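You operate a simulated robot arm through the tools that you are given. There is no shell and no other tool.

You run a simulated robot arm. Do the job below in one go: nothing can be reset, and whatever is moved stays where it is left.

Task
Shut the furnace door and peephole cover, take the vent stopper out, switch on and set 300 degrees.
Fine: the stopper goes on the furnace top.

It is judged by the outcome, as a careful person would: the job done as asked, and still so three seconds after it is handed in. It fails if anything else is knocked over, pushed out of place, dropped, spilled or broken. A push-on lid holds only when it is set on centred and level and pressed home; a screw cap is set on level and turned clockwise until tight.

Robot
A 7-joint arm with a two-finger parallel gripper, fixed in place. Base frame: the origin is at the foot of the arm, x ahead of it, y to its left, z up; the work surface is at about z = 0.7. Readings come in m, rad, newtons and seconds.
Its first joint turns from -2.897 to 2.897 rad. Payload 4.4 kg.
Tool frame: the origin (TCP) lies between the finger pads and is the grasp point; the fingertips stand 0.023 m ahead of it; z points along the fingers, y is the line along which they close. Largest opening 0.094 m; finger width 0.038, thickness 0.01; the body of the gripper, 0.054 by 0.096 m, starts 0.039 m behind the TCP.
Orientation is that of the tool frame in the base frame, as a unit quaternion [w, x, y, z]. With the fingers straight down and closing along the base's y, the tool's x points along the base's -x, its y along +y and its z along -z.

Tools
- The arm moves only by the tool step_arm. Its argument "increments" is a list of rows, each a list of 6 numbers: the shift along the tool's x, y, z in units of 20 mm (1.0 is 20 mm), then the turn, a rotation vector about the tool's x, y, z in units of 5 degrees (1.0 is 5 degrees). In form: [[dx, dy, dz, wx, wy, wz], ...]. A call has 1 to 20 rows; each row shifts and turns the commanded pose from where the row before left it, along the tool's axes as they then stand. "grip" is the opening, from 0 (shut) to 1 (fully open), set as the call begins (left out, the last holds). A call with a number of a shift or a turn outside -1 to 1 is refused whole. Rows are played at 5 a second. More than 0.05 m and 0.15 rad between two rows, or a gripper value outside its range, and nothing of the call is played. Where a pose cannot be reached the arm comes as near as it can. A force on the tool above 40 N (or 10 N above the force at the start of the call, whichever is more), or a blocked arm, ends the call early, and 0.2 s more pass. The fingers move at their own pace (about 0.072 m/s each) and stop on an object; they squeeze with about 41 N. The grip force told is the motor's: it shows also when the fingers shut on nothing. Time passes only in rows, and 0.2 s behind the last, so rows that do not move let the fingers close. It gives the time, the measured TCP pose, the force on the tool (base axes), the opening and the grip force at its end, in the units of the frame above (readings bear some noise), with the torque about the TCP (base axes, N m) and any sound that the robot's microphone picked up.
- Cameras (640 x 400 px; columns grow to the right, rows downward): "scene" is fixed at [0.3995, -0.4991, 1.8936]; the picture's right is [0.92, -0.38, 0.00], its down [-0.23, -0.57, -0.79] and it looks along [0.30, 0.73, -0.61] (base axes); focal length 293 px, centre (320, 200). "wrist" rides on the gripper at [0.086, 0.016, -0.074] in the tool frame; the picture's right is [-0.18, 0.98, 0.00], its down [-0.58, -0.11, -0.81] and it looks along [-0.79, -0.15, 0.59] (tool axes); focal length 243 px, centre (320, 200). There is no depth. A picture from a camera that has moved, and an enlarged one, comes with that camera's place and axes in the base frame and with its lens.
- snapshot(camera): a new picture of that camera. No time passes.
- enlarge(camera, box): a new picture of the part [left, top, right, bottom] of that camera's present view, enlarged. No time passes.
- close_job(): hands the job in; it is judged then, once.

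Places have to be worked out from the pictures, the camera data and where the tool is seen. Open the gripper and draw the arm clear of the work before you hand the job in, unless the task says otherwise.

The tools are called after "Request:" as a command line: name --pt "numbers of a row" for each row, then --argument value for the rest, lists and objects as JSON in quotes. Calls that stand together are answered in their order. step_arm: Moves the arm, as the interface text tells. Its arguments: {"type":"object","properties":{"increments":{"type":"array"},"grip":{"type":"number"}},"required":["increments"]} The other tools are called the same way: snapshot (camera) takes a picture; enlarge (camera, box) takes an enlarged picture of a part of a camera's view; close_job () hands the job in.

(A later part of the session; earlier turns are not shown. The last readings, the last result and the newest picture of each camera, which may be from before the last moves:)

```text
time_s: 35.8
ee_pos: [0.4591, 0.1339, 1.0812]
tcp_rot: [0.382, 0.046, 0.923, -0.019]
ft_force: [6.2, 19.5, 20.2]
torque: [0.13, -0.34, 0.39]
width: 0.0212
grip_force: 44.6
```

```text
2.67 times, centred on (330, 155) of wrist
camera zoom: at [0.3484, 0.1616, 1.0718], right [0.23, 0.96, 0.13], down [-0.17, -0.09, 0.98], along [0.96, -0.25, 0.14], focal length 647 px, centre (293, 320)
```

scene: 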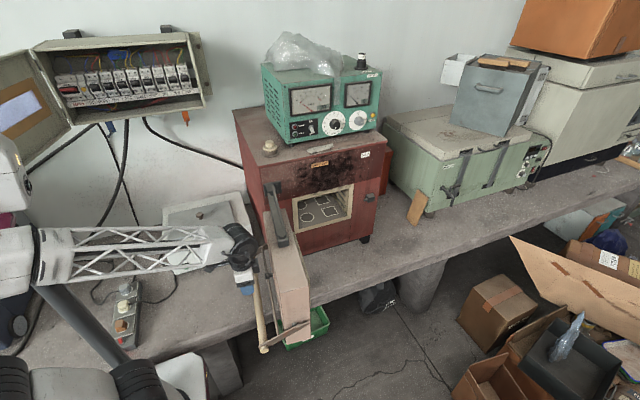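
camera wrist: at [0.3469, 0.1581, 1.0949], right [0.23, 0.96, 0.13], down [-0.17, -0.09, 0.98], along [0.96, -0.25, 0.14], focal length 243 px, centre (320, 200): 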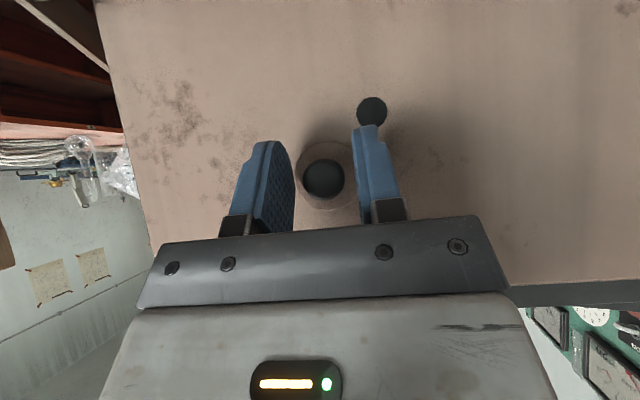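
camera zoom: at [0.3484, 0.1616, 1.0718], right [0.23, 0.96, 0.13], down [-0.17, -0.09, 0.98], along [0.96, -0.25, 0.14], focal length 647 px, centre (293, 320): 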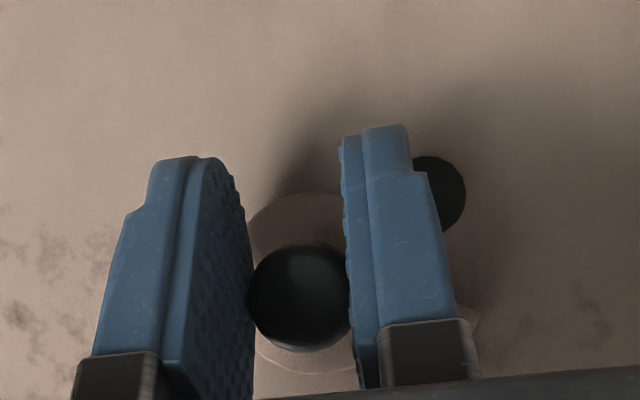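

Request:
step_arm --pt "0 0.04 0 0 0 0" --pt "0.085 0.05 0.085 0 0 0" --pt "0.085 0.06 0.085 0 0 0"

Request:
enlarge --camera "wrist" --box '[240, 80, 420, 230]'

```text
time_s: 36.6
ee_pos: [0.4602, 0.1366, 1.0748]
tcp_rot: [0.381, 0.047, 0.923, -0.02]
ft_force: [1.7, 4.1, 17.4]
torque: [0.31, -0.47, 0.09]
width: 0.0217
grip_force: 45.5
```

```text
2.67 times, centred on (330, 155) of wrist
camera zoom: at [0.3479, 0.1646, 1.066], right [0.23, 0.96, 0.13], down [-0.17, -0.09, 0.98], along [0.96, -0.25, 0.14], focal length 647 px, centre (293, 320)
```

zoom: 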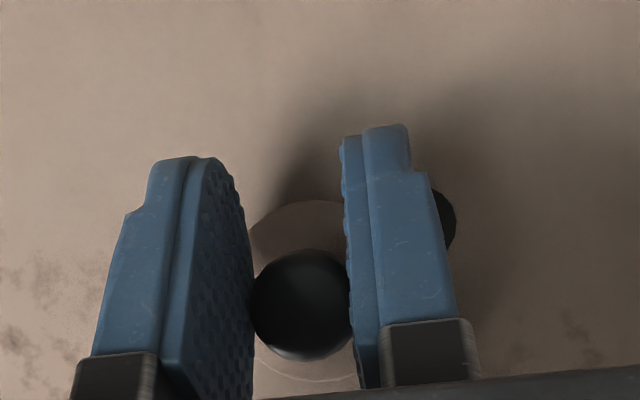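

The cover is about 40° down and moving along its arc. I'll carry on with the swing.

Request:
step_arm --pt "0.08 0.09 0.08 0 0 0" --pt "0.075 0.095 0.075 0 0 0" --pt "0.07 0.1 0.07 0 0 0"

Request:
enlarge --camera "wrist" --box '[240, 80, 420, 230]'

```text
time_s: 37.4
ee_pos: [0.4592, 0.1415, 1.0688]
tcp_rot: [0.381, 0.048, 0.923, -0.022]
ft_force: [-3.7, -9.9, 7.7]
torque: [0.48, 0.1, -0.18]
width: 0.0216
grip_force: 44.6
```

```text
2.67 times, centred on (330, 155) of wrist
camera zoom: at [0.3484, 0.1695, 1.059], right [0.23, 0.96, 0.13], down [-0.17, -0.09, 0.98], along [0.96, -0.25, 0.14], focal length 647 px, centre (293, 320)
```

zoom: 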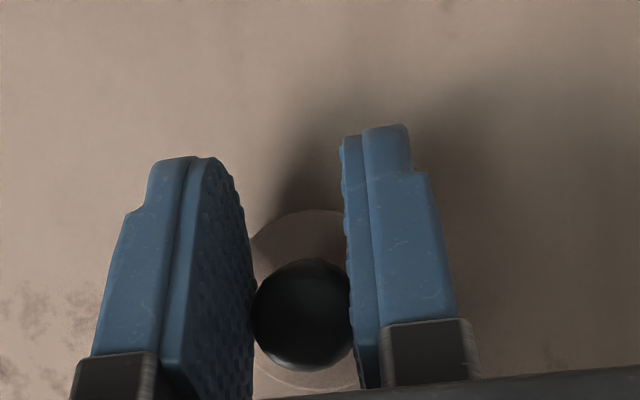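

Request:
step_arm --pt "0.058 0.1 0.058 0 0 0" --pt "0.05 0.117 0.05 0 0 0" --pt "0.04 0.12 0.04 0 0 0" --pt "0.03 0.125 0.03 0 0 0"

Request:
enlarge --camera "wrist" --box '[240, 80, 420, 230]'

```text
time_s: 38.4
ee_pos: [0.4606, 0.1529, 1.0635]
tcp_rot: [0.38, 0.047, 0.923, -0.02]
ft_force: [-10.8, -25.0, -21.9]
torque: [0.8, 0.0, -0.52]
width: 0.0212
grip_force: 45.6
```

```text
2.67 times, centred on (330, 155) of wrist
camera zoom: at [0.3489, 0.1787, 1.0534], right [0.23, 0.96, 0.13], down [-0.17, -0.09, 0.98], along [0.96, -0.25, 0.14], focal length 647 px, centre (293, 320)
```

zoom: 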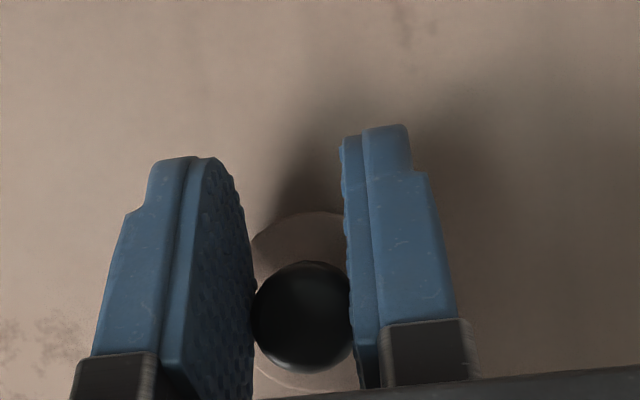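

The cover is about 75° around. I'll loosen the fingers to free the knob and look.

Request:
step_arm --pt "0 0 0 0 0 0" --pt "0 0 0 0 0 0" --grip 0.36

Request:
snapshot --camera "wrist"

Request:
enlarge --camera "wrist" --box '[240, 80, 420, 230]'

```text
time_s: 39.0
ee_pos: [0.4614, 0.1521, 1.0638]
tcp_rot: [0.381, 0.047, 0.923, -0.02]
ft_force: [-0.3, 0.2, 0.9]
torque: [-0.01, 0.02, 0.01]
width: 0.0337
grip_force: 0.0
```

```text
taken
camera wrist: at [0.3496, 0.1793, 1.0552], right [0.23, 0.96, 0.13], down [-0.17, -0.09, 0.98], along [0.96, -0.25, 0.14], focal length 243 px, centre (320, 200)
```

wrist: 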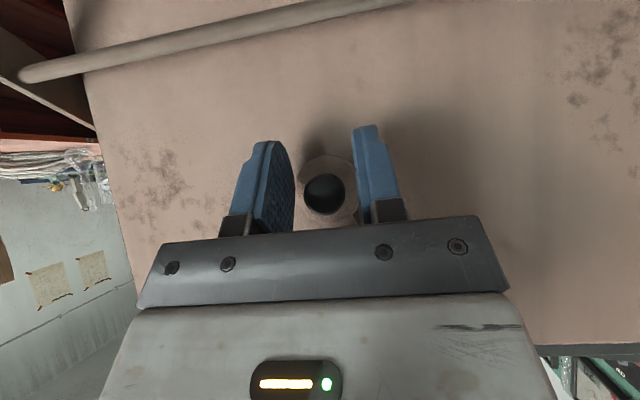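

```text
2.67 times, centred on (330, 155) of wrist
camera zoom: at [0.3496, 0.1793, 1.0552], right [0.23, 0.96, 0.13], down [-0.17, -0.09, 0.98], along [0.96, -0.25, 0.14], focal length 647 px, centre (293, 320)
```

zoom: 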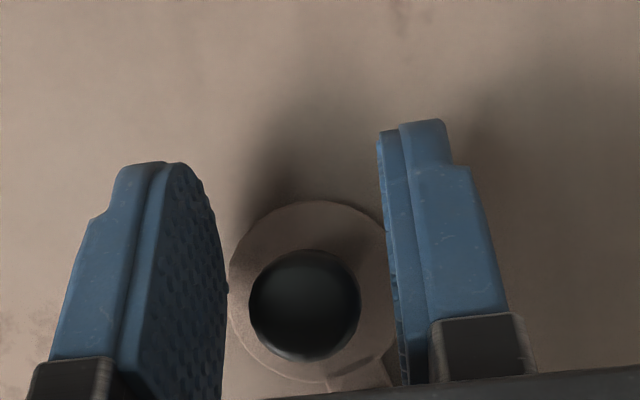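

The cover is about 20° short of hanging straight down. I'll raise the fingers to the knob's height and push it the rest of the way along +y with the outer finger.

Request:
step_arm --pt "-0.14 0 -0.14 0 0 0" --pt "-0.14 0 -0.14 0 0 0" --pt "0 0.15 0 0 0 0" --pt "0 0.15 0 0 0 0" --pt "0 0.12 0 0 0 0"

Request:
enlarge --camera "wrist" --box '[240, 80, 420, 230]'

```text
time_s: 40.2
ee_pos: [0.4631, 0.1605, 1.0715]
tcp_rot: [0.381, 0.047, 0.923, -0.02]
ft_force: [0.7, -0.7, 0.5]
torque: [0.0, 0.02, 0.02]
width: 0.034
grip_force: 0.6
```

```text
2.67 times, centred on (330, 155) of wrist
camera zoom: at [0.3502, 0.1876, 1.0629], right [0.23, 0.96, 0.13], down [-0.17, -0.09, 0.98], along [0.96, -0.25, 0.14], focal length 647 px, centre (293, 320)
```

zoom: 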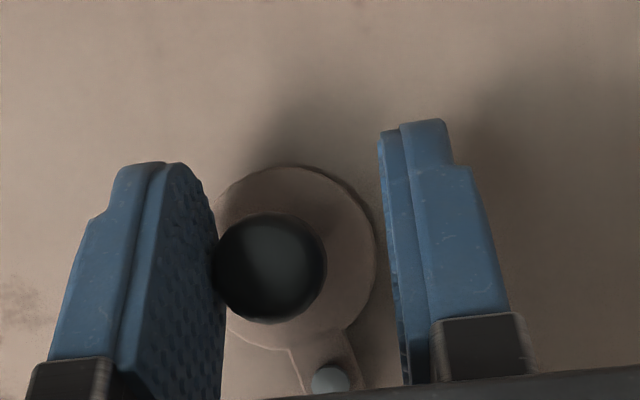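

About 7° remains, so I'll push roughly 4 mm more.

Request:
step_arm --pt "0 0.1 0 0 0 0" --pt "0 0.08 0 0 0 0" --pt "0 0 0 0 0 0"

Request:
enlarge --camera "wrist" --box '[240, 80, 420, 230]'

```text
time_s: 41.0
ee_pos: [0.4636, 0.1637, 1.0718]
tcp_rot: [0.381, 0.047, 0.923, -0.02]
ft_force: [0.3, 0.1, 0.1]
torque: [0.03, -0.02, 0.0]
width: 0.0337
grip_force: 0.1
```

```text
2.67 times, centred on (330, 155) of wrist
camera zoom: at [0.3512, 0.1911, 1.063], right [0.23, 0.96, 0.13], down [-0.17, -0.09, 0.98], along [0.96, -0.25, 0.14], focal length 647 px, centre (293, 320)
```

zoom: 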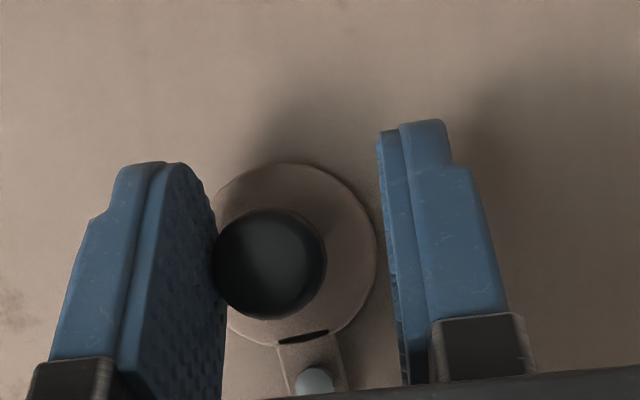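

The cover now hangs straight below its pivot, centred where I measured the hole. I'll back the fingers straight off and check it.

Request:
step_arm --pt "0.4 -0.1 -0.4 0 0 0" --pt "0.4 0 -0.4 0 0 0" --pt "0.4 0 -0.4 0 0 0" --pt "0.4 0 -0.4 0 0 0" --pt "0.4 0 -0.4 0 0 0"

Request:
snapshot --camera "wrist"

Request:
enlarge --camera "wrist" --box '[270, 120, 390, 220]'

```text
time_s: 42.2
ee_pos: [0.4046, 0.169, 1.0715]
tcp_rot: [0.381, 0.047, 0.923, -0.02]
ft_force: [-0.1, 0.2, 0.9]
torque: [0.0, 0.01, 0.02]
width: 0.0337
grip_force: 0.0
```

```text
taken
camera wrist: at [0.2943, 0.1965, 1.0628], right [0.23, 0.96, 0.13], down [-0.17, -0.09, 0.98], along [0.96, -0.25, 0.14], focal length 243 px, centre (320, 200)
```

wrist: 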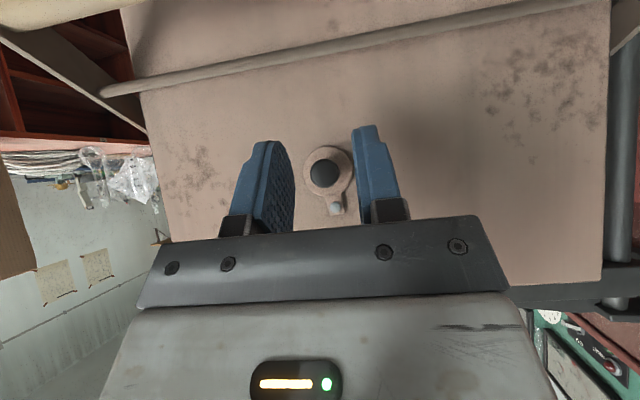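

```text
4.00 times, centred on (330, 170) of wrist
camera zoom: at [0.2943, 0.1965, 1.0628], right [0.23, 0.96, 0.13], down [-0.17, -0.09, 0.98], along [0.96, -0.25, 0.14], focal length 970 px, centre (280, 320)
```

zoom: 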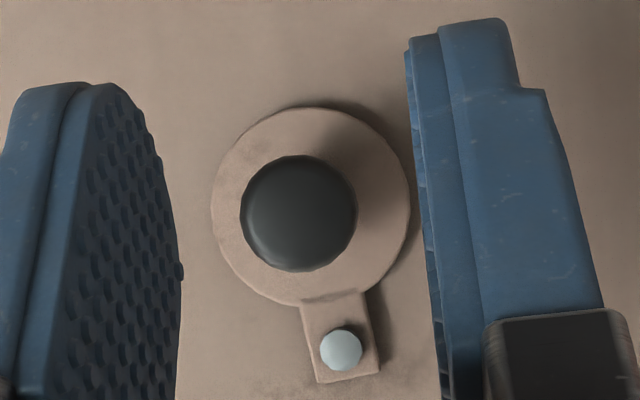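

The cover fully covers the hole, but I read it about 3 mm (5°) short of centre. I'll go back in on the same path and give it that last nudge.

Request:
step_arm --pt "-0.4 0 0.4 0 0 0" --pt "-0.4 0 0.4 0 0 0" --pt "-0.4 0 0.4 0 0 0" --pt "-0.4 0 0.4 0 0 0" --pt "-0.4 0 0.4 0 0 0" --pt "0 0.12 0 0 0 0" --pt "0 0.12 0 0 0 0" --pt "0 -0.15 0 0 0 0" --pt "0.4 0 -0.4 0 0 0" --pt "0.4 0 -0.4 0 0 0" --pt "0.4 0 -0.4 0 0 0" --pt "0.4 0 -0.4 0 0 0" --pt "0.4 0 -0.4 0 0 0"

Request:
enlarge --camera "wrist" --box '[270, 120, 390, 220]'

```text
time_s: 45.0
ee_pos: [0.4053, 0.1694, 1.0727]
tcp_rot: [0.381, 0.047, 0.923, -0.021]
ft_force: [-1.5, -0.6, 0.0]
torque: [-0.01, 0.02, -0.01]
width: 0.0335
grip_force: 0.0
```

```text
4.00 times, centred on (330, 170) of wrist
camera zoom: at [0.2942, 0.1968, 1.0633], right [0.23, 0.96, 0.13], down [-0.17, -0.09, 0.98], along [0.96, -0.25, 0.14], focal length 970 px, centre (280, 320)
```

zoom: 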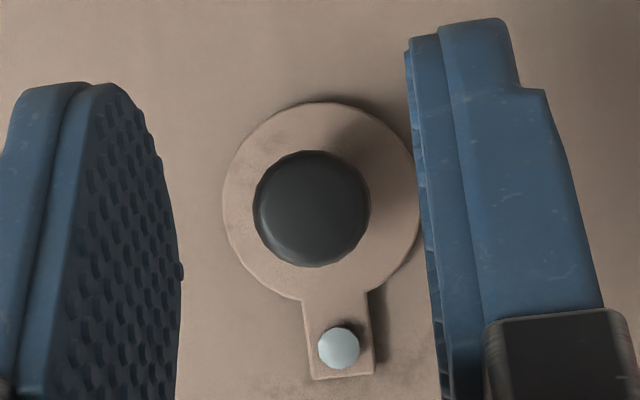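

The cover now hangs vertical and centred over the peephole. For the door, I'll close the fingers and place them in front of its upper outer face, level with about z=1.155.

Request:
step_arm --pt "-0.72 0 -0.72 0 0 0" --pt "-0.72 0 -0.72 0 0 0" --pt "-0.72 0 -0.72 0 0 0" --pt "-0.72 0 -0.72 0 0 0" --pt "-0.3 -0.54 0.3 0 0 0" --pt "-0.3 -0.54 0.3 0 0 0" --pt "-0.3 -0.54 0.3 0 0 0" --pt "-0.3 -0.54 0.3 0 0 0" --pt "-0.3 -0.54 0.3 0 0 0" --grip 0.0

Request:
snapshot --camera "wrist"

Request:
snapshot --camera "scene"

```text
time_s: 47.0
ee_pos: [0.4416, 0.1113, 1.1512]
tcp_rot: [0.381, 0.047, 0.923, -0.02]
ft_force: [-0.2, -0.4, -0.8]
torque: [0.0, 0.0, -0.01]
width: 0.0
grip_force: 40.7
```

```text
taken
camera wrist: at [0.3309, 0.1397, 1.1434], right [0.23, 0.96, 0.13], down [-0.17, -0.09, 0.98], along [0.96, -0.25, 0.14], focal length 243 px, centre (320, 200)
```

wrist: 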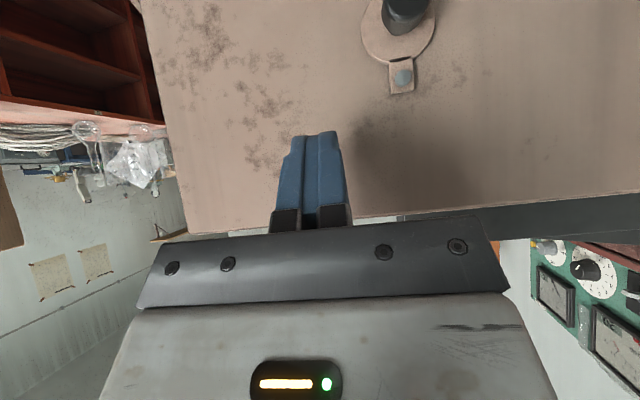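

```text
taken
```

scene: 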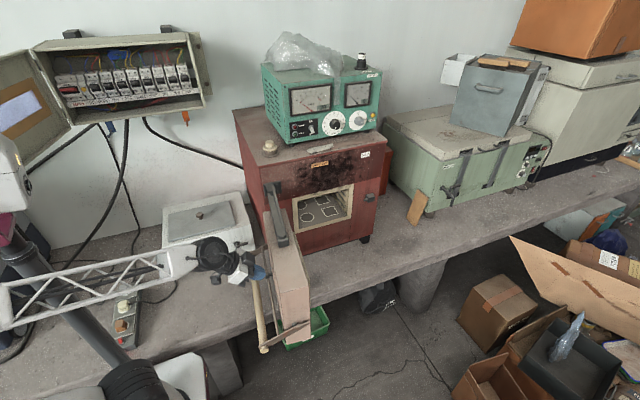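

The fingers are a few centimetres off the face with clear surroundings. I'll ease in to contact.

Request:
step_arm --pt "-0.354 0 0.354 0 0 0" --pt "-0.354 0 0.354 0 0 0" --pt "-0.354 0 0.354 0 0 0"

Request:
enlarge --camera "scene" --box '[200, 200, 320, 320]'

```text
time_s: 47.8
ee_pos: [0.4722, 0.1089, 1.1528]
tcp_rot: [0.381, 0.048, 0.923, -0.021]
ft_force: [0.2, 0.7, -0.7]
torque: [0.0, 0.04, 0.01]
width: 0.0
grip_force: 41.4
```

```text
3.33 times, centred on (260, 260) of scene
camera zoom: at [0.3995, -0.4991, 1.8936], right [0.92, -0.38, 0.0], down [-0.23, -0.57, -0.79], along [0.3, 0.73, -0.61], focal length 978 px, centre (520, 0)
```

zoom: 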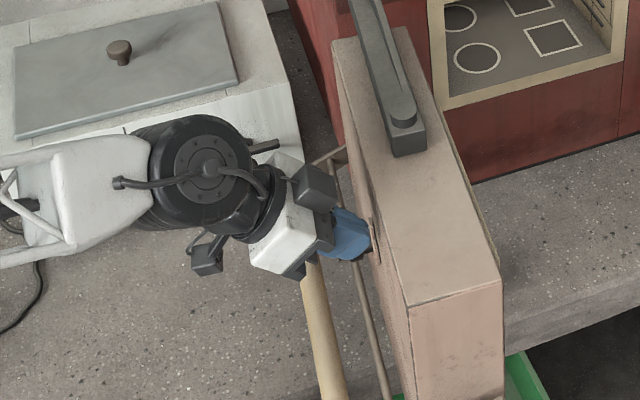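

Contact is made and the door moves with almost no force. I'll now swing it along its hinge arc, turning the tool with it.

Request:
step_arm --pt "-0.746 -0.205 0.746 -0.564 0 -0.566" --pt "-0.746 -0.205 0.746 -0.564 0 -0.566" --pt "-0.746 -0.205 0.746 -0.564 0 -0.566" --pt "-0.746 -0.205 0.746 -0.564 0 -0.566"

Request:
snapshot --camera "scene"

Request:
snapshot --camera "wrist"

```text
time_s: 48.8
ee_pos: [0.5557, 0.0938, 1.1542]
tcp_rot: [0.38, -0.082, 0.921, 0.033]
ft_force: [0.1, -0.2, 0.2]
torque: [0.0, 0.01, -0.02]
width: 0.0001
grip_force: 41.5
```

```text
taken
```

scene: 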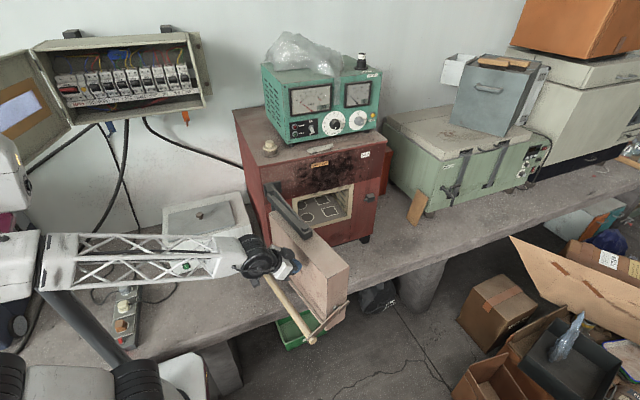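

```text
taken
camera wrist: at [0.4414, 0.0888, 1.1445], right [-0.04, 0.99, 0.13], down [-0.14, -0.13, 0.98], along [0.99, 0.03, 0.14], focal length 243 px, centre (320, 200)
```

wrist: 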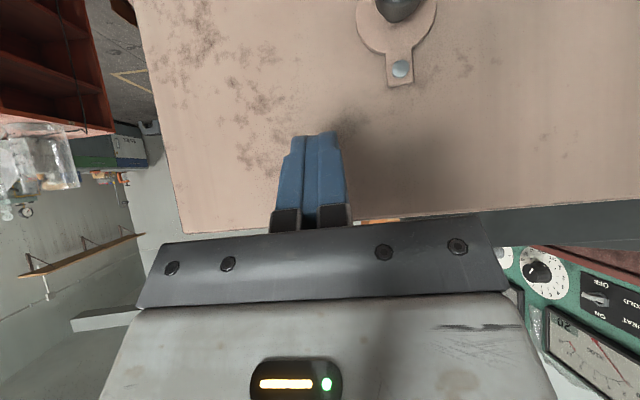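

The door follows smoothly and the measured path matches the hinge arc. Continuing.

Request:
step_arm --pt "-0.746 -0.205 0.746 -0.564 0 -0.566" --pt "-0.746 -0.205 0.746 -0.564 0 -0.566" --pt "-0.746 -0.205 0.746 -0.564 0 -0.566" --pt "-0.746 -0.205 0.746 -0.564 0 -0.566" --pt "-0.746 -0.205 0.746 -0.564 0 -0.566"

Request:
snapshot --camera "scene"

Request:
snapshot --camera "wrist"

```text
time_s: 50.0
ee_pos: [0.6624, 0.1062, 1.1532]
tcp_rot: [0.369, -0.24, 0.892, 0.099]
ft_force: [0.1, 0.3, 0.0]
torque: [-0.03, 0.02, 0.02]
width: 0.0
grip_force: 41.0
```

```text
taken
```

scene: 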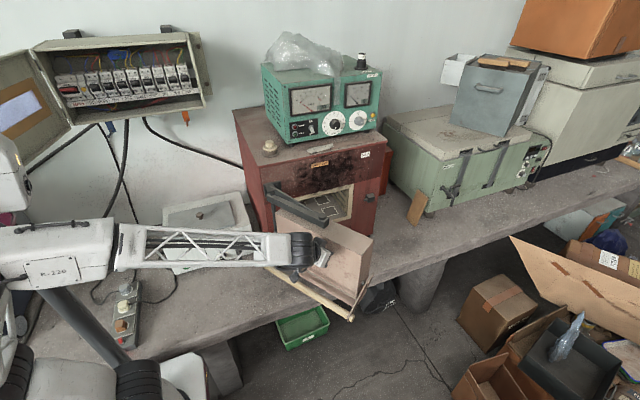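

```text
taken
camera wrist: at [0.5559, 0.0623, 1.1451], right [-0.38, 0.92, 0.13], down [-0.08, -0.17, 0.98], along [0.92, 0.36, 0.14], focal length 243 px, centre (320, 200)
```

wrist: 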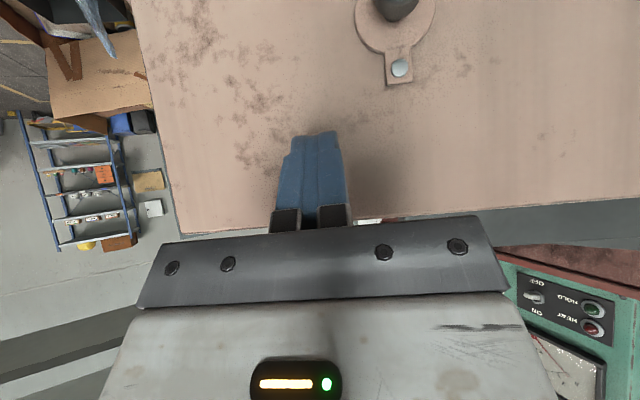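

Request:
step_arm --pt "-0.746 -0.205 0.746 -0.564 0 -0.566" --pt "-0.746 -0.205 0.746 -0.564 0 -0.566" --pt "-0.746 -0.205 0.746 -0.564 0 -0.566" --pt "-0.746 -0.205 0.746 -0.564 0 -0.566" --pt "-0.746 -0.205 0.746 -0.564 0 -0.566"

Request:
step_arm --pt "-0.746 -0.205 0.746 -0.564 0 -0.566" --pt "-0.746 -0.205 0.746 -0.564 0 -0.566" --pt "-0.746 -0.205 0.746 -0.564 0 -0.566"

Request:
snapshot --camera "scene"

Request:
snapshot --camera "wrist"

```text
time_s: 51.2
ee_pos: [0.7569, 0.1542, 1.1522]
tcp_rot: [0.345, -0.391, 0.838, 0.161]
ft_force: [-0.2, -0.4, -0.2]
torque: [-0.02, -0.02, 0.0]
width: 0.0
grip_force: 40.8
```

```text
time_s: 52.0
ee_pos: [0.8049, 0.1978, 1.1526]
tcp_rot: [0.328, -0.476, 0.792, 0.196]
ft_force: [0.9, 0.2, 0.7]
torque: [-0.01, 0.02, 0.0]
width: 0.0
grip_force: 41.2
```

```text
taken
```

scene: 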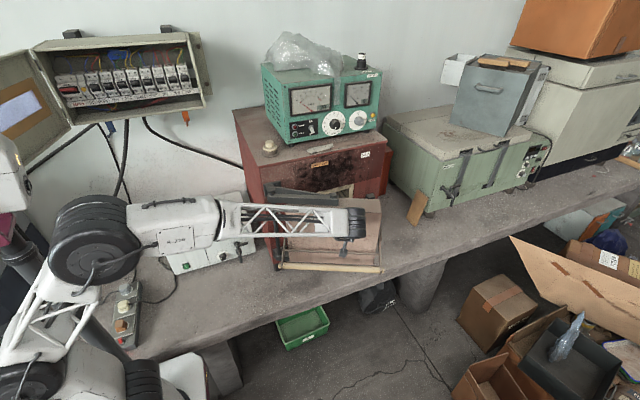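

```text
taken
camera wrist: at [0.7372, 0.1042, 1.1439], right [-0.81, 0.58, 0.13], down [0.02, -0.19, 0.98], along [0.59, 0.8, 0.14], focal length 243 px, centre (320, 200)
```

wrist: 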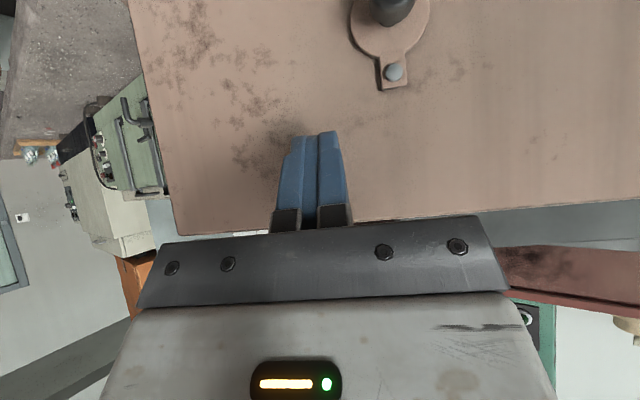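

Request:
enlarge --camera "scene" --box '[240, 160, 400, 290]'

Request:
enlarge --camera "wrist" --box '[120, 80, 420, 260]'

```text
3.08 times, centred on (320, 225) of scene
camera zoom: at [0.3995, -0.4991, 1.8936], right [0.92, -0.38, 0.0], down [-0.23, -0.57, -0.79], along [0.3, 0.73, -0.61], focal length 902 px, centre (320, 123)
```

zoom: 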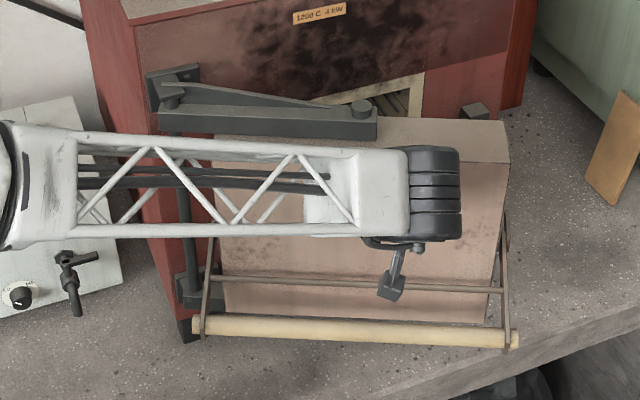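

```text
2.13 times, centred on (270, 170) of wrist
camera zoom: at [0.7372, 0.1042, 1.1439], right [-0.81, 0.58, 0.13], down [0.02, -0.19, 0.98], along [0.59, 0.8, 0.14], focal length 518 px, centre (427, 264)
```

zoom: 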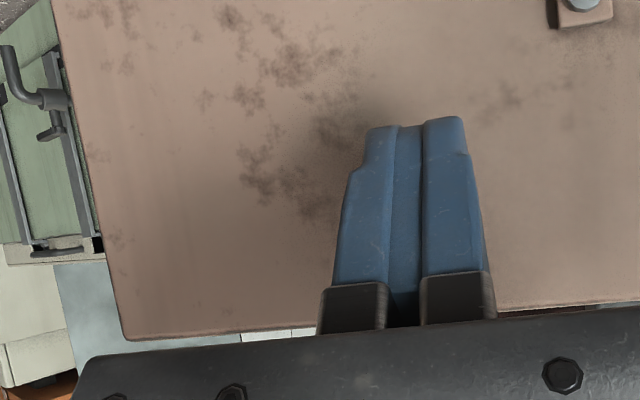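

The door still tracks the fingers. I'll continue to just short of closed so I can watch the hook meet the peg.

Request:
step_arm --pt "-0.56 -0.155 0.56 -0.423 0 -0.425" --pt "-0.56 -0.155 0.56 -0.423 0 -0.425" --pt "-0.56 -0.155 0.56 -0.423 0 -0.425" --pt "-0.56 -0.155 0.56 -0.423 0 -0.425" --pt "-0.56 -0.155 0.56 -0.423 0 -0.425"

Request:
enlarge --camera "scene" --box '[240, 150, 400, 280]'

Request:
enlarge --camera "scene" --box '[340, 170, 400, 260]'

```text
time_s: 53.2
ee_pos: [0.8486, 0.2652, 1.1511]
tcp_rot: [0.298, -0.575, 0.724, 0.237]
ft_force: [0.3, 0.7, 0.1]
torque: [-0.02, -0.01, 0.03]
width: 0.0
grip_force: 40.5
```

```text
3.08 times, centred on (320, 215) of scene
camera zoom: at [0.3995, -0.4991, 1.8936], right [0.92, -0.38, 0.0], down [-0.23, -0.57, -0.79], along [0.3, 0.73, -0.61], focal length 902 px, centre (320, 154)
```

zoom: 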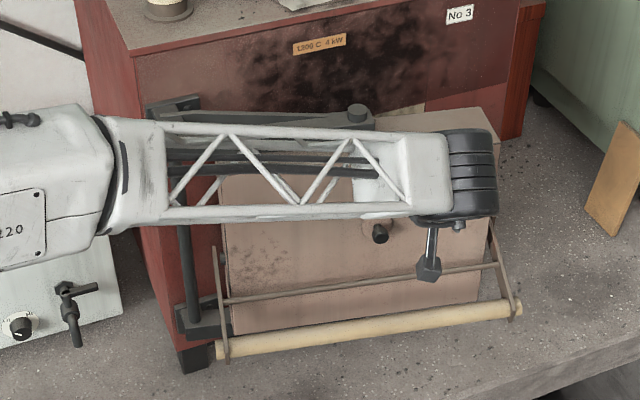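

```text
4.44 times, centred on (370, 215) of scene
camera zoom: at [0.3995, -0.4991, 1.8936], right [0.92, -0.38, 0.0], down [-0.23, -0.57, -0.79], along [0.3, 0.73, -0.61], focal length 1304 px, centre (98, 133)
```

zoom: 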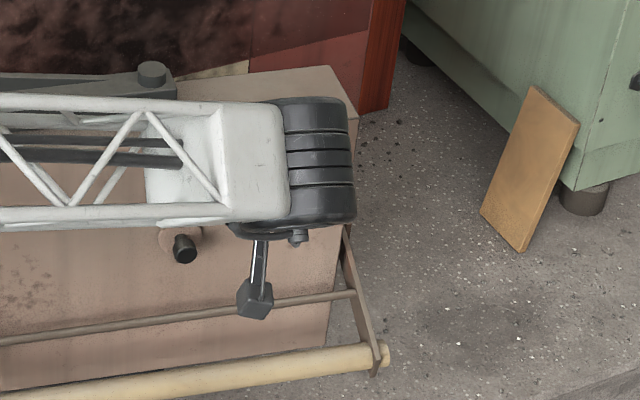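

Request:
step_arm --pt "-0.373 -0.103 0.373 -0.282 0 -0.283" --pt "-0.373 -0.103 0.373 -0.282 0 -0.283" --pt "-0.373 -0.103 0.373 -0.282 0 -0.283" --pt "-0.373 -0.103 0.373 -0.282 0 -0.283"

Request:
snapshot --camera "wrist"

Request:
enlarge --camera "scene" --box '[240, 150, 400, 280]'

```text
time_s: 54.2
ee_pos: [0.8633, 0.306, 1.1532]
tcp_rot: [0.281, -0.624, 0.682, 0.257]
ft_force: [0.3, 0.6, -0.3]
torque: [-0.01, -0.01, 0.02]
width: 0.0
grip_force: 41.0
```

```text
taken
camera wrist: at [0.8377, 0.1927, 1.1436], right [-0.97, 0.22, 0.13], down [0.09, -0.17, 0.98], along [0.23, 0.96, 0.14], focal length 243 px, centre (320, 200)
```

wrist: 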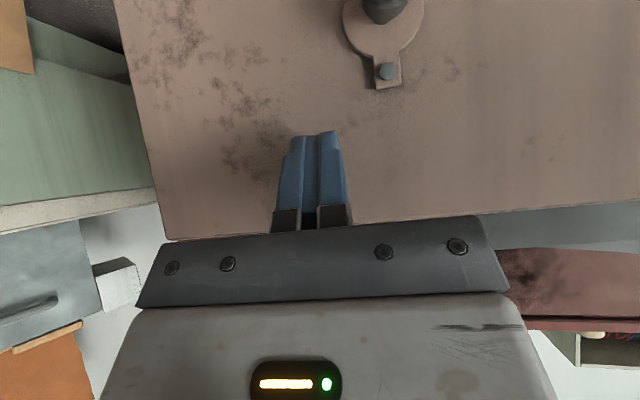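

```text
3.08 times, centred on (320, 215) of scene
camera zoom: at [0.3995, -0.4991, 1.8936], right [0.92, -0.38, 0.0], down [-0.23, -0.57, -0.79], along [0.3, 0.73, -0.61], focal length 902 px, centre (320, 154)
```

zoom: 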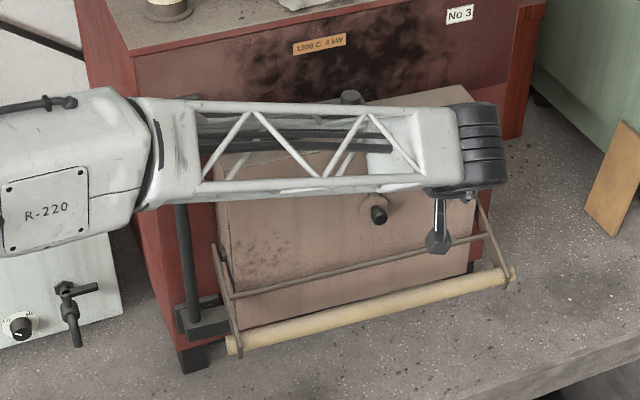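

The door is about 5° from closed. I'll push on slowly and watch the force.

Request:
step_arm --pt "-0.187 -0.05 0.187 -0.141 0 -0.142" --pt "-0.187 -0.05 0.187 -0.141 0 -0.142" --pt "-0.187 -0.05 0.187 -0.141 0 -0.142"

Request:
enlarge --camera "scene" --box '[240, 150, 400, 280]'

```text
time_s: 55.0
ee_pos: [0.8666, 0.3203, 1.151]
tcp_rot: [0.274, -0.642, 0.665, 0.264]
ft_force: [0.5, -0.8, 0.4]
torque: [-0.01, -0.02, -0.04]
width: 0.0002
grip_force: 40.9
```

```text
3.08 times, centred on (320, 215) of scene
camera zoom: at [0.3995, -0.4991, 1.8936], right [0.92, -0.38, 0.0], down [-0.23, -0.57, -0.79], along [0.3, 0.73, -0.61], focal length 902 px, centre (320, 154)
```

zoom: 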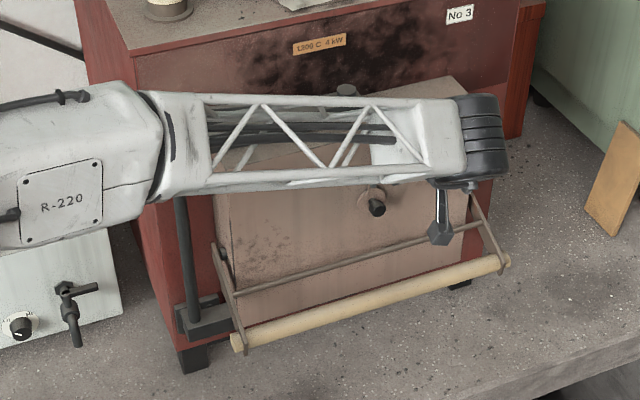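

Request:
step_arm --pt "-0.15 -0.02 0.15 -0.1 0 -0.1" --pt "-0.15 -0.02 0.15 -0.1 0 -0.1" --pt "-0.15 -0.02 0.15 -0.1 0 -0.1" --pt "-0.15 -0.02 0.15 0 0 0"

Request:
enlarge --camera "scene" --box '[240, 150, 400, 280]'

Request:
snapshot --camera "wrist"

```text
time_s: 55.9
ee_pos: [0.8706, 0.3307, 1.1509]
tcp_rot: [0.269, -0.653, 0.655, 0.268]
ft_force: [-3.5, -14.8, 2.1]
torque: [-0.06, 0.12, 0.12]
width: 0.0
grip_force: 40.7
stopped in row 4: the force on the tool passed its limit at 52 N (the readings are from after the stop); the commanded pose is now the measured one
```

```text
3.08 times, centred on (320, 215) of scene
camera zoom: at [0.3995, -0.4991, 1.8936], right [0.92, -0.38, 0.0], down [-0.23, -0.57, -0.79], along [0.3, 0.73, -0.61], focal length 902 px, centre (320, 154)
```

zoom: 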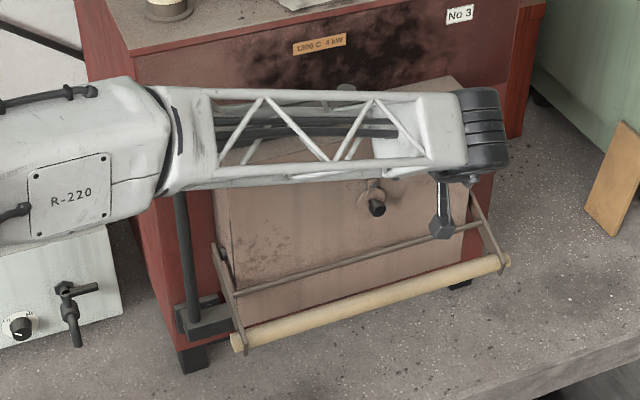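

```text
taken
camera wrist: at [0.8543, 0.2159, 1.1428], right [-0.98, 0.13, 0.13], down [0.11, -0.15, 0.98], along [0.15, 0.98, 0.14], focal length 243 px, centre (320, 200)
```

wrist: 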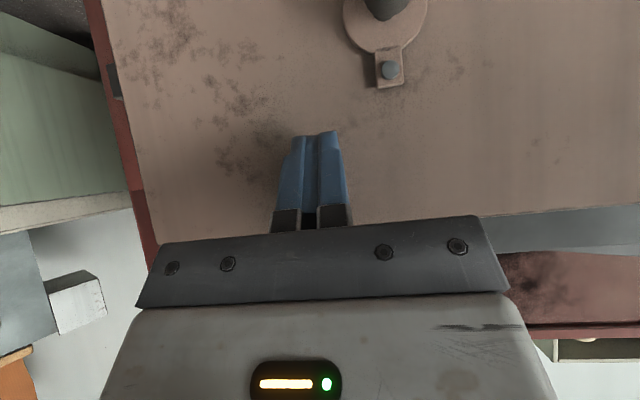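

The push met a firm stop at about the expected closed position. I'll back off and look at whether the door is seated and what the latch is doing.

Request:
step_arm --pt "0.5 0 -0.5 0 0 0" --pt "0.5 0 -0.5 0 0 0" --pt "0.5 0 -0.5 0 0 0" --pt "0.5 0 -0.5 0 0 0" --pt "0.5 0 -0.5 0 0 0" --pt "0.5 0 -0.5 0 0 0" --pt "0.5 0 -0.5 0 0 0" --pt "0.5 0 -0.5 0 0 0"

Request:
step_arm --pt "0.5 0.9 -0.5 0 0 0" --pt "0.5 0.9 -0.5 0 0 0" --pt "0.5 0.9 -0.5 0 0 0" --pt "0.5 0.9 -0.5 0 0 0" --pt "0.5 0.9 -0.5 0 0 0" --pt "0.5 0.9 -0.5 0 0 0" --pt "0.5 0.9 -0.5 0 0 0" --pt "0.5 0.9 -0.5 0 0 0" --pt "0.5 0.9 -0.5 0 0 0" --pt "0.5 0.9 -0.5 0 0 0"

Request:
snapshot --camera "scene"

Request:
snapshot --camera "wrist"

```text
time_s: 57.7
ee_pos: [0.8708, 0.2194, 1.1515]
tcp_rot: [0.269, -0.653, 0.654, 0.269]
ft_force: [0.1, -0.5, 0.3]
torque: [0.04, -0.02, 0.0]
width: 0.0
grip_force: 40.8
```

```text
time_s: 59.9
ee_pos: [0.6895, 0.0763, 1.153]
tcp_rot: [0.269, -0.654, 0.655, 0.269]
ft_force: [-0.3, 0.5, 0.0]
torque: [-0.02, 0.02, 0.01]
width: 0.0001
grip_force: 41.2
```

```text
taken
```

scene: 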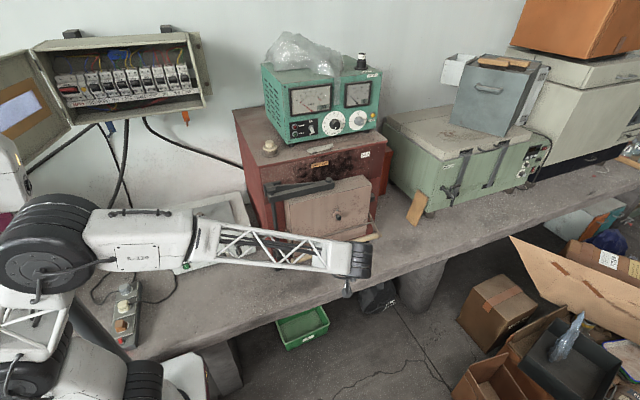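

```text
taken
camera wrist: at [0.6736, -0.0373, 1.1442], right [-0.98, 0.13, 0.13], down [0.11, -0.15, 0.98], along [0.15, 0.98, 0.14], focal length 243 px, centre (320, 200)
```

wrist: 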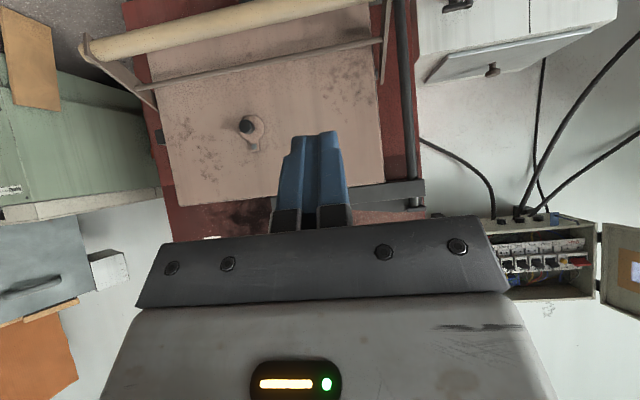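

Request:
enlarge --camera "scene" --box '[320, 150, 400, 250]'

Request:
enlarge --camera "wrist" --box '[70, 0, 430, 220]'

Request:
enlarge --camera "wrist" --box '[70, 20, 230, 180]'

Request:
enlarge --camera "wrist" --box '[210, 90, 290, 170]'

```text
4.00 times, centred on (360, 200) of scene
camera zoom: at [0.3995, -0.4991, 1.8936], right [0.92, -0.38, 0.0], down [-0.23, -0.57, -0.79], along [0.3, 0.73, -0.61], focal length 1173 px, centre (160, 200)
```

zoom: 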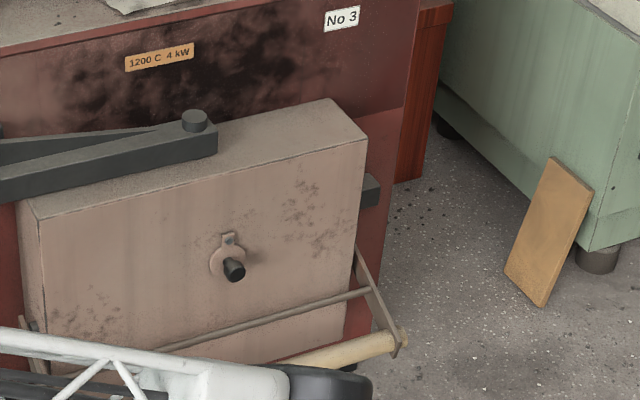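

```text
1.78 times, centred on (250, 110) of wrist
camera zoom: at [0.6736, -0.0373, 1.1442], right [-0.98, 0.13, 0.13], down [0.11, -0.15, 0.98], along [0.15, 0.98, 0.14], focal length 431 px, centre (444, 360)
```

zoom: 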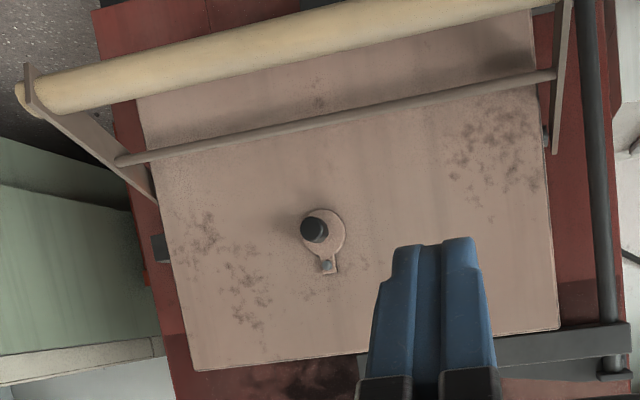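

```text
2.50 times, centred on (150, 100) of wrist
camera zoom: at [0.6736, -0.0373, 1.1442], right [-0.98, 0.13, 0.13], down [0.11, -0.15, 0.98], along [0.15, 0.98, 0.14], focal length 606 px, centre (745, 450)
```

zoom: 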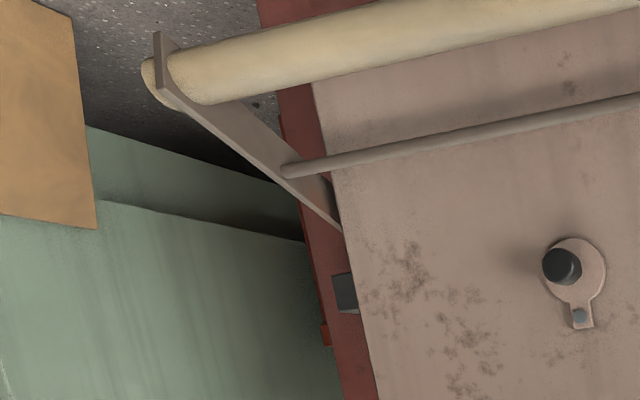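

```text
5.00 times, centred on (250, 130) of wrist
camera zoom: at [0.6736, -0.0373, 1.1442], right [-0.98, 0.13, 0.13], down [0.11, -0.15, 0.98], along [0.15, 0.98, 0.14], focal length 1213 px, centre (670, 550)
```

zoom: 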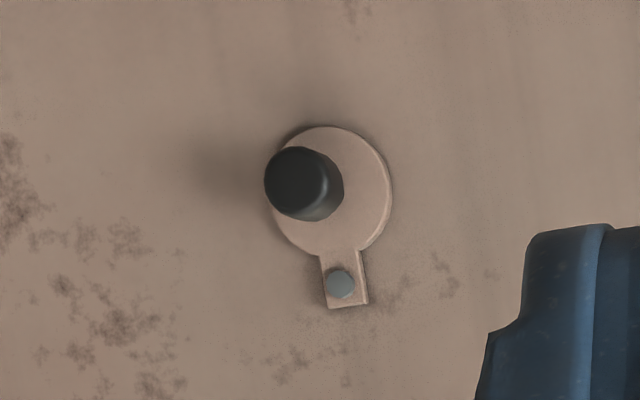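

The peephole cover is still hanging closed. The door looks 1–2° short, held by the handle's hook against the peg, so the handle has to be lifted, the door pushed home, and the handle let down. I'll roll the tool 90° to grip the bar from the front.

Request:
step_arm --pt "0 0 0 0 0 1" --pt "0 0 0 0 0 1" --pt "0 0 0 0 0 1" --pt "0 0 0 0 0 1" --pt "0 0 0 0 0 1" --pt "0 0 0 0 0 1" --pt "0 0 0 0 0 1" --pt "0 0 0 0 0 1" --pt "0 0 0 0 0 1" --pt "0 0 0 0 0 1" --pt "0 0 0 0 0 1" --pt "0 0 0 0 0 1" --pt "0 0 0 0 0 1" --pt "0 0 0 0 0 1" --pt "0 0 0 0 0 1" --pt "0 0 0 0 0 1" --pt "0 0 0 0 0 1" --pt "0 0 0 0 0 1" --grip 0.8

Request:
snapshot --camera "wrist"

Request:
snapshot --camera "scene"

```text
time_s: 63.7
ee_pos: [0.6894, 0.0767, 1.1524]
tcp_rot: [0.0, 0.001, 0.925, 0.381]
ft_force: [-1.1, -0.3, 0.8]
torque: [-0.01, 0.02, -0.01]
width: 0.0752
grip_force: 0.0
```

```text
taken
camera wrist: at [0.6037, 0.0354, 1.2159], right [0.19, 0.7, 0.69], down [0.58, -0.65, 0.5], along [0.79, 0.31, -0.53], focal length 243 px, centre (320, 200)
```

wrist: 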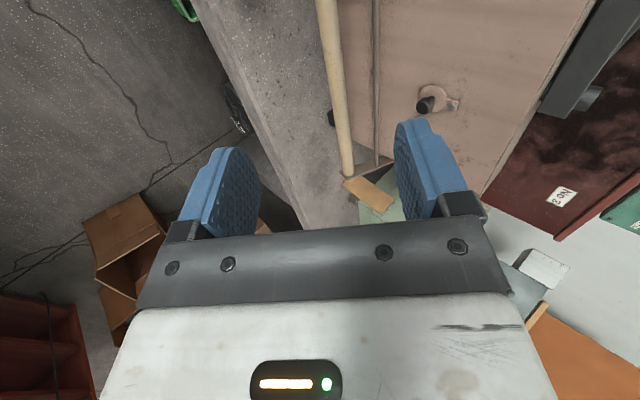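

```text
taken
```

scene: 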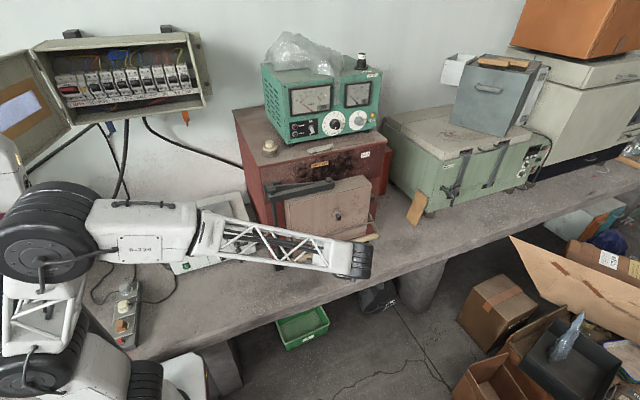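

The bar runs at about y=0.282, z=0.948. I'll move to just in front of it near x=0.86, clear of the peephole knob.

Request:
step_arm --pt "-0.775 0.006 0.932 0 0 0" --pt "-0.775 0.006 0.932 0 0 0" --pt "-0.775 0.006 0.932 0 0 0" --pt "-0.775 0.006 0.932 0 0 0" --pt "-0.775 0.006 0.932 0 0 0" --pt "-0.775 0.006 0.932 0 0 0" --pt "-0.775 0.006 0.932 0 0 0" --pt "-0.775 0.006 0.932 0 0 0" --pt "-0.775 0.006 0.932 0 0 0" --pt "-0.775 0.006 0.932 0 0 0" --pt "-0.775 0.006 0.932 0 0 0"

Request:
snapshot --camera "wrist"

Request:
enlarge --camera "scene" --box '[300, 160, 410, 270]'

```text
time_s: 66.1
ee_pos: [0.8612, 0.2208, 1.0093]
tcp_rot: [0.001, 0.0, 0.925, 0.381]
ft_force: [-0.6, -0.6, 0.3]
torque: [-0.01, 0.02, -0.01]
width: 0.0754
grip_force: 0.0
```

```text
taken
camera wrist: at [0.7745, 0.1786, 1.0716], right [0.18, 0.7, 0.69], down [0.58, -0.65, 0.5], along [0.79, 0.31, -0.52], focal length 243 px, centre (320, 200)
```

wrist: 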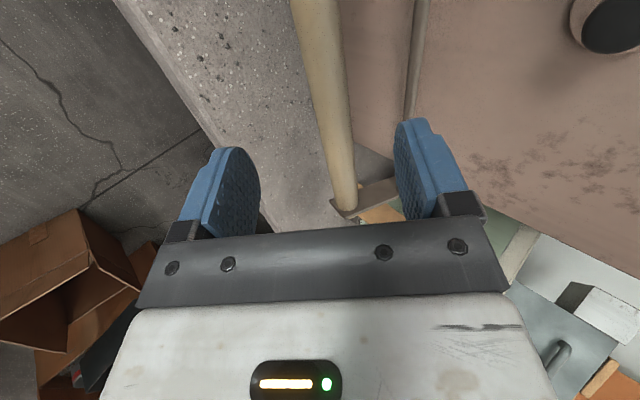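

```text
3.64 times, centred on (355, 215) of scene
camera zoom: at [0.3995, -0.4991, 1.8936], right [0.92, -0.38, 0.0], down [-0.23, -0.57, -0.79], along [0.3, 0.73, -0.61], focal length 1066 px, centre (193, 146)
```

zoom: 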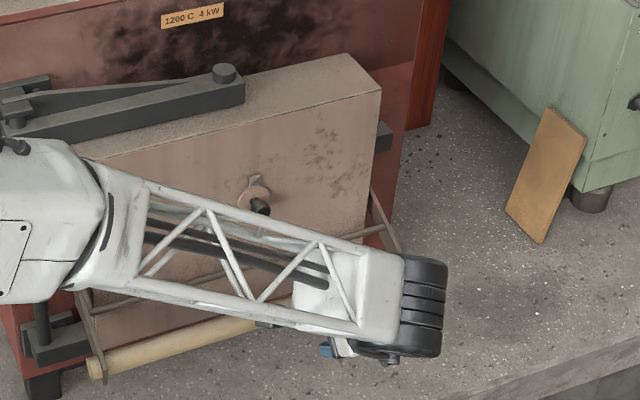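

The bar lies between the open fingers, about 3 mm toward the upper one. I'll shift over and advance onto it.

Request:
step_arm --pt "0 0.04 0.7 0 0 0" --pt "0 0.04 0.7 0 0 0" --pt "0 0.04 0.7 0 0 0" --pt "0 0.03 0.7 0 0 0" --pt "0 0.02 0.7 0 0 0" --pt "0 0 0.7 0 0 0"

Request:
snapshot --camera "wrist"

```text
time_s: 67.5
ee_pos: [0.8602, 0.2835, 0.9503]
tcp_rot: [0.0, 0.001, 0.925, 0.381]
ft_force: [-0.2, -0.6, -0.1]
torque: [-0.02, -0.01, 0.04]
width: 0.0754
grip_force: 0.0
```

```text
taken
camera wrist: at [0.7744, 0.2418, 1.0147], right [0.18, 0.7, 0.69], down [0.58, -0.65, 0.5], along [0.79, 0.31, -0.52], focal length 243 px, centre (320, 200)
```

wrist: 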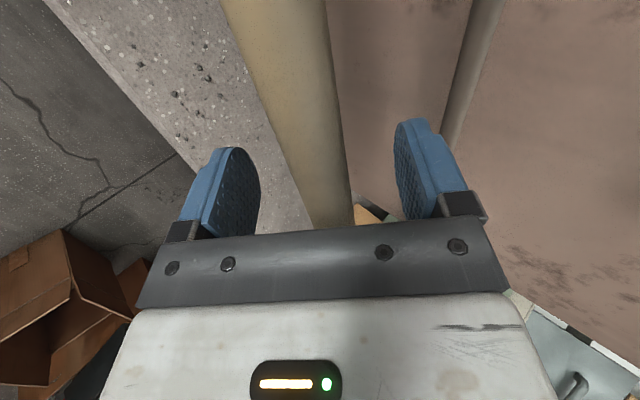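

The bar is centred between the pads. Closing on it now.

Request:
step_arm --pt "0 0 0 0 0 0" --pt "0 0 0 0 0 0" --pt "0 0 0 0 0 0" --pt "0 0 0 0 0 0" --grip 0.0

Request:
snapshot --camera "wrist"

```text
time_s: 68.5
ee_pos: [0.8617, 0.2833, 0.9523]
tcp_rot: [0.0, 0.0, 0.925, 0.381]
ft_force: [-3.6, 4.5, 2.4]
torque: [0.02, -0.47, -0.56]
width: 0.0268
grip_force: 44.8
```

```text
taken
camera wrist: at [0.7742, 0.242, 1.0149], right [0.18, 0.7, 0.69], down [0.58, -0.65, 0.5], along [0.79, 0.31, -0.52], focal length 243 px, centre (320, 200)
```

wrist: 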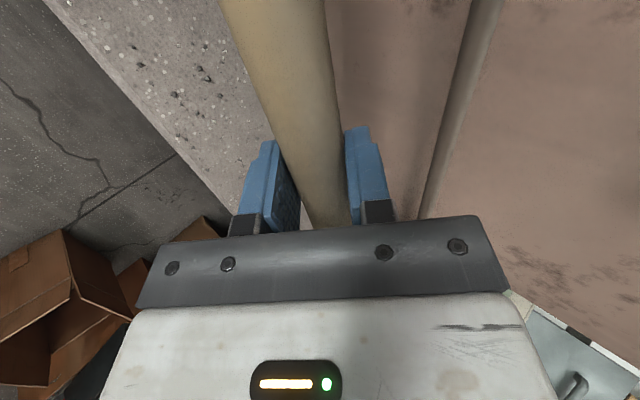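

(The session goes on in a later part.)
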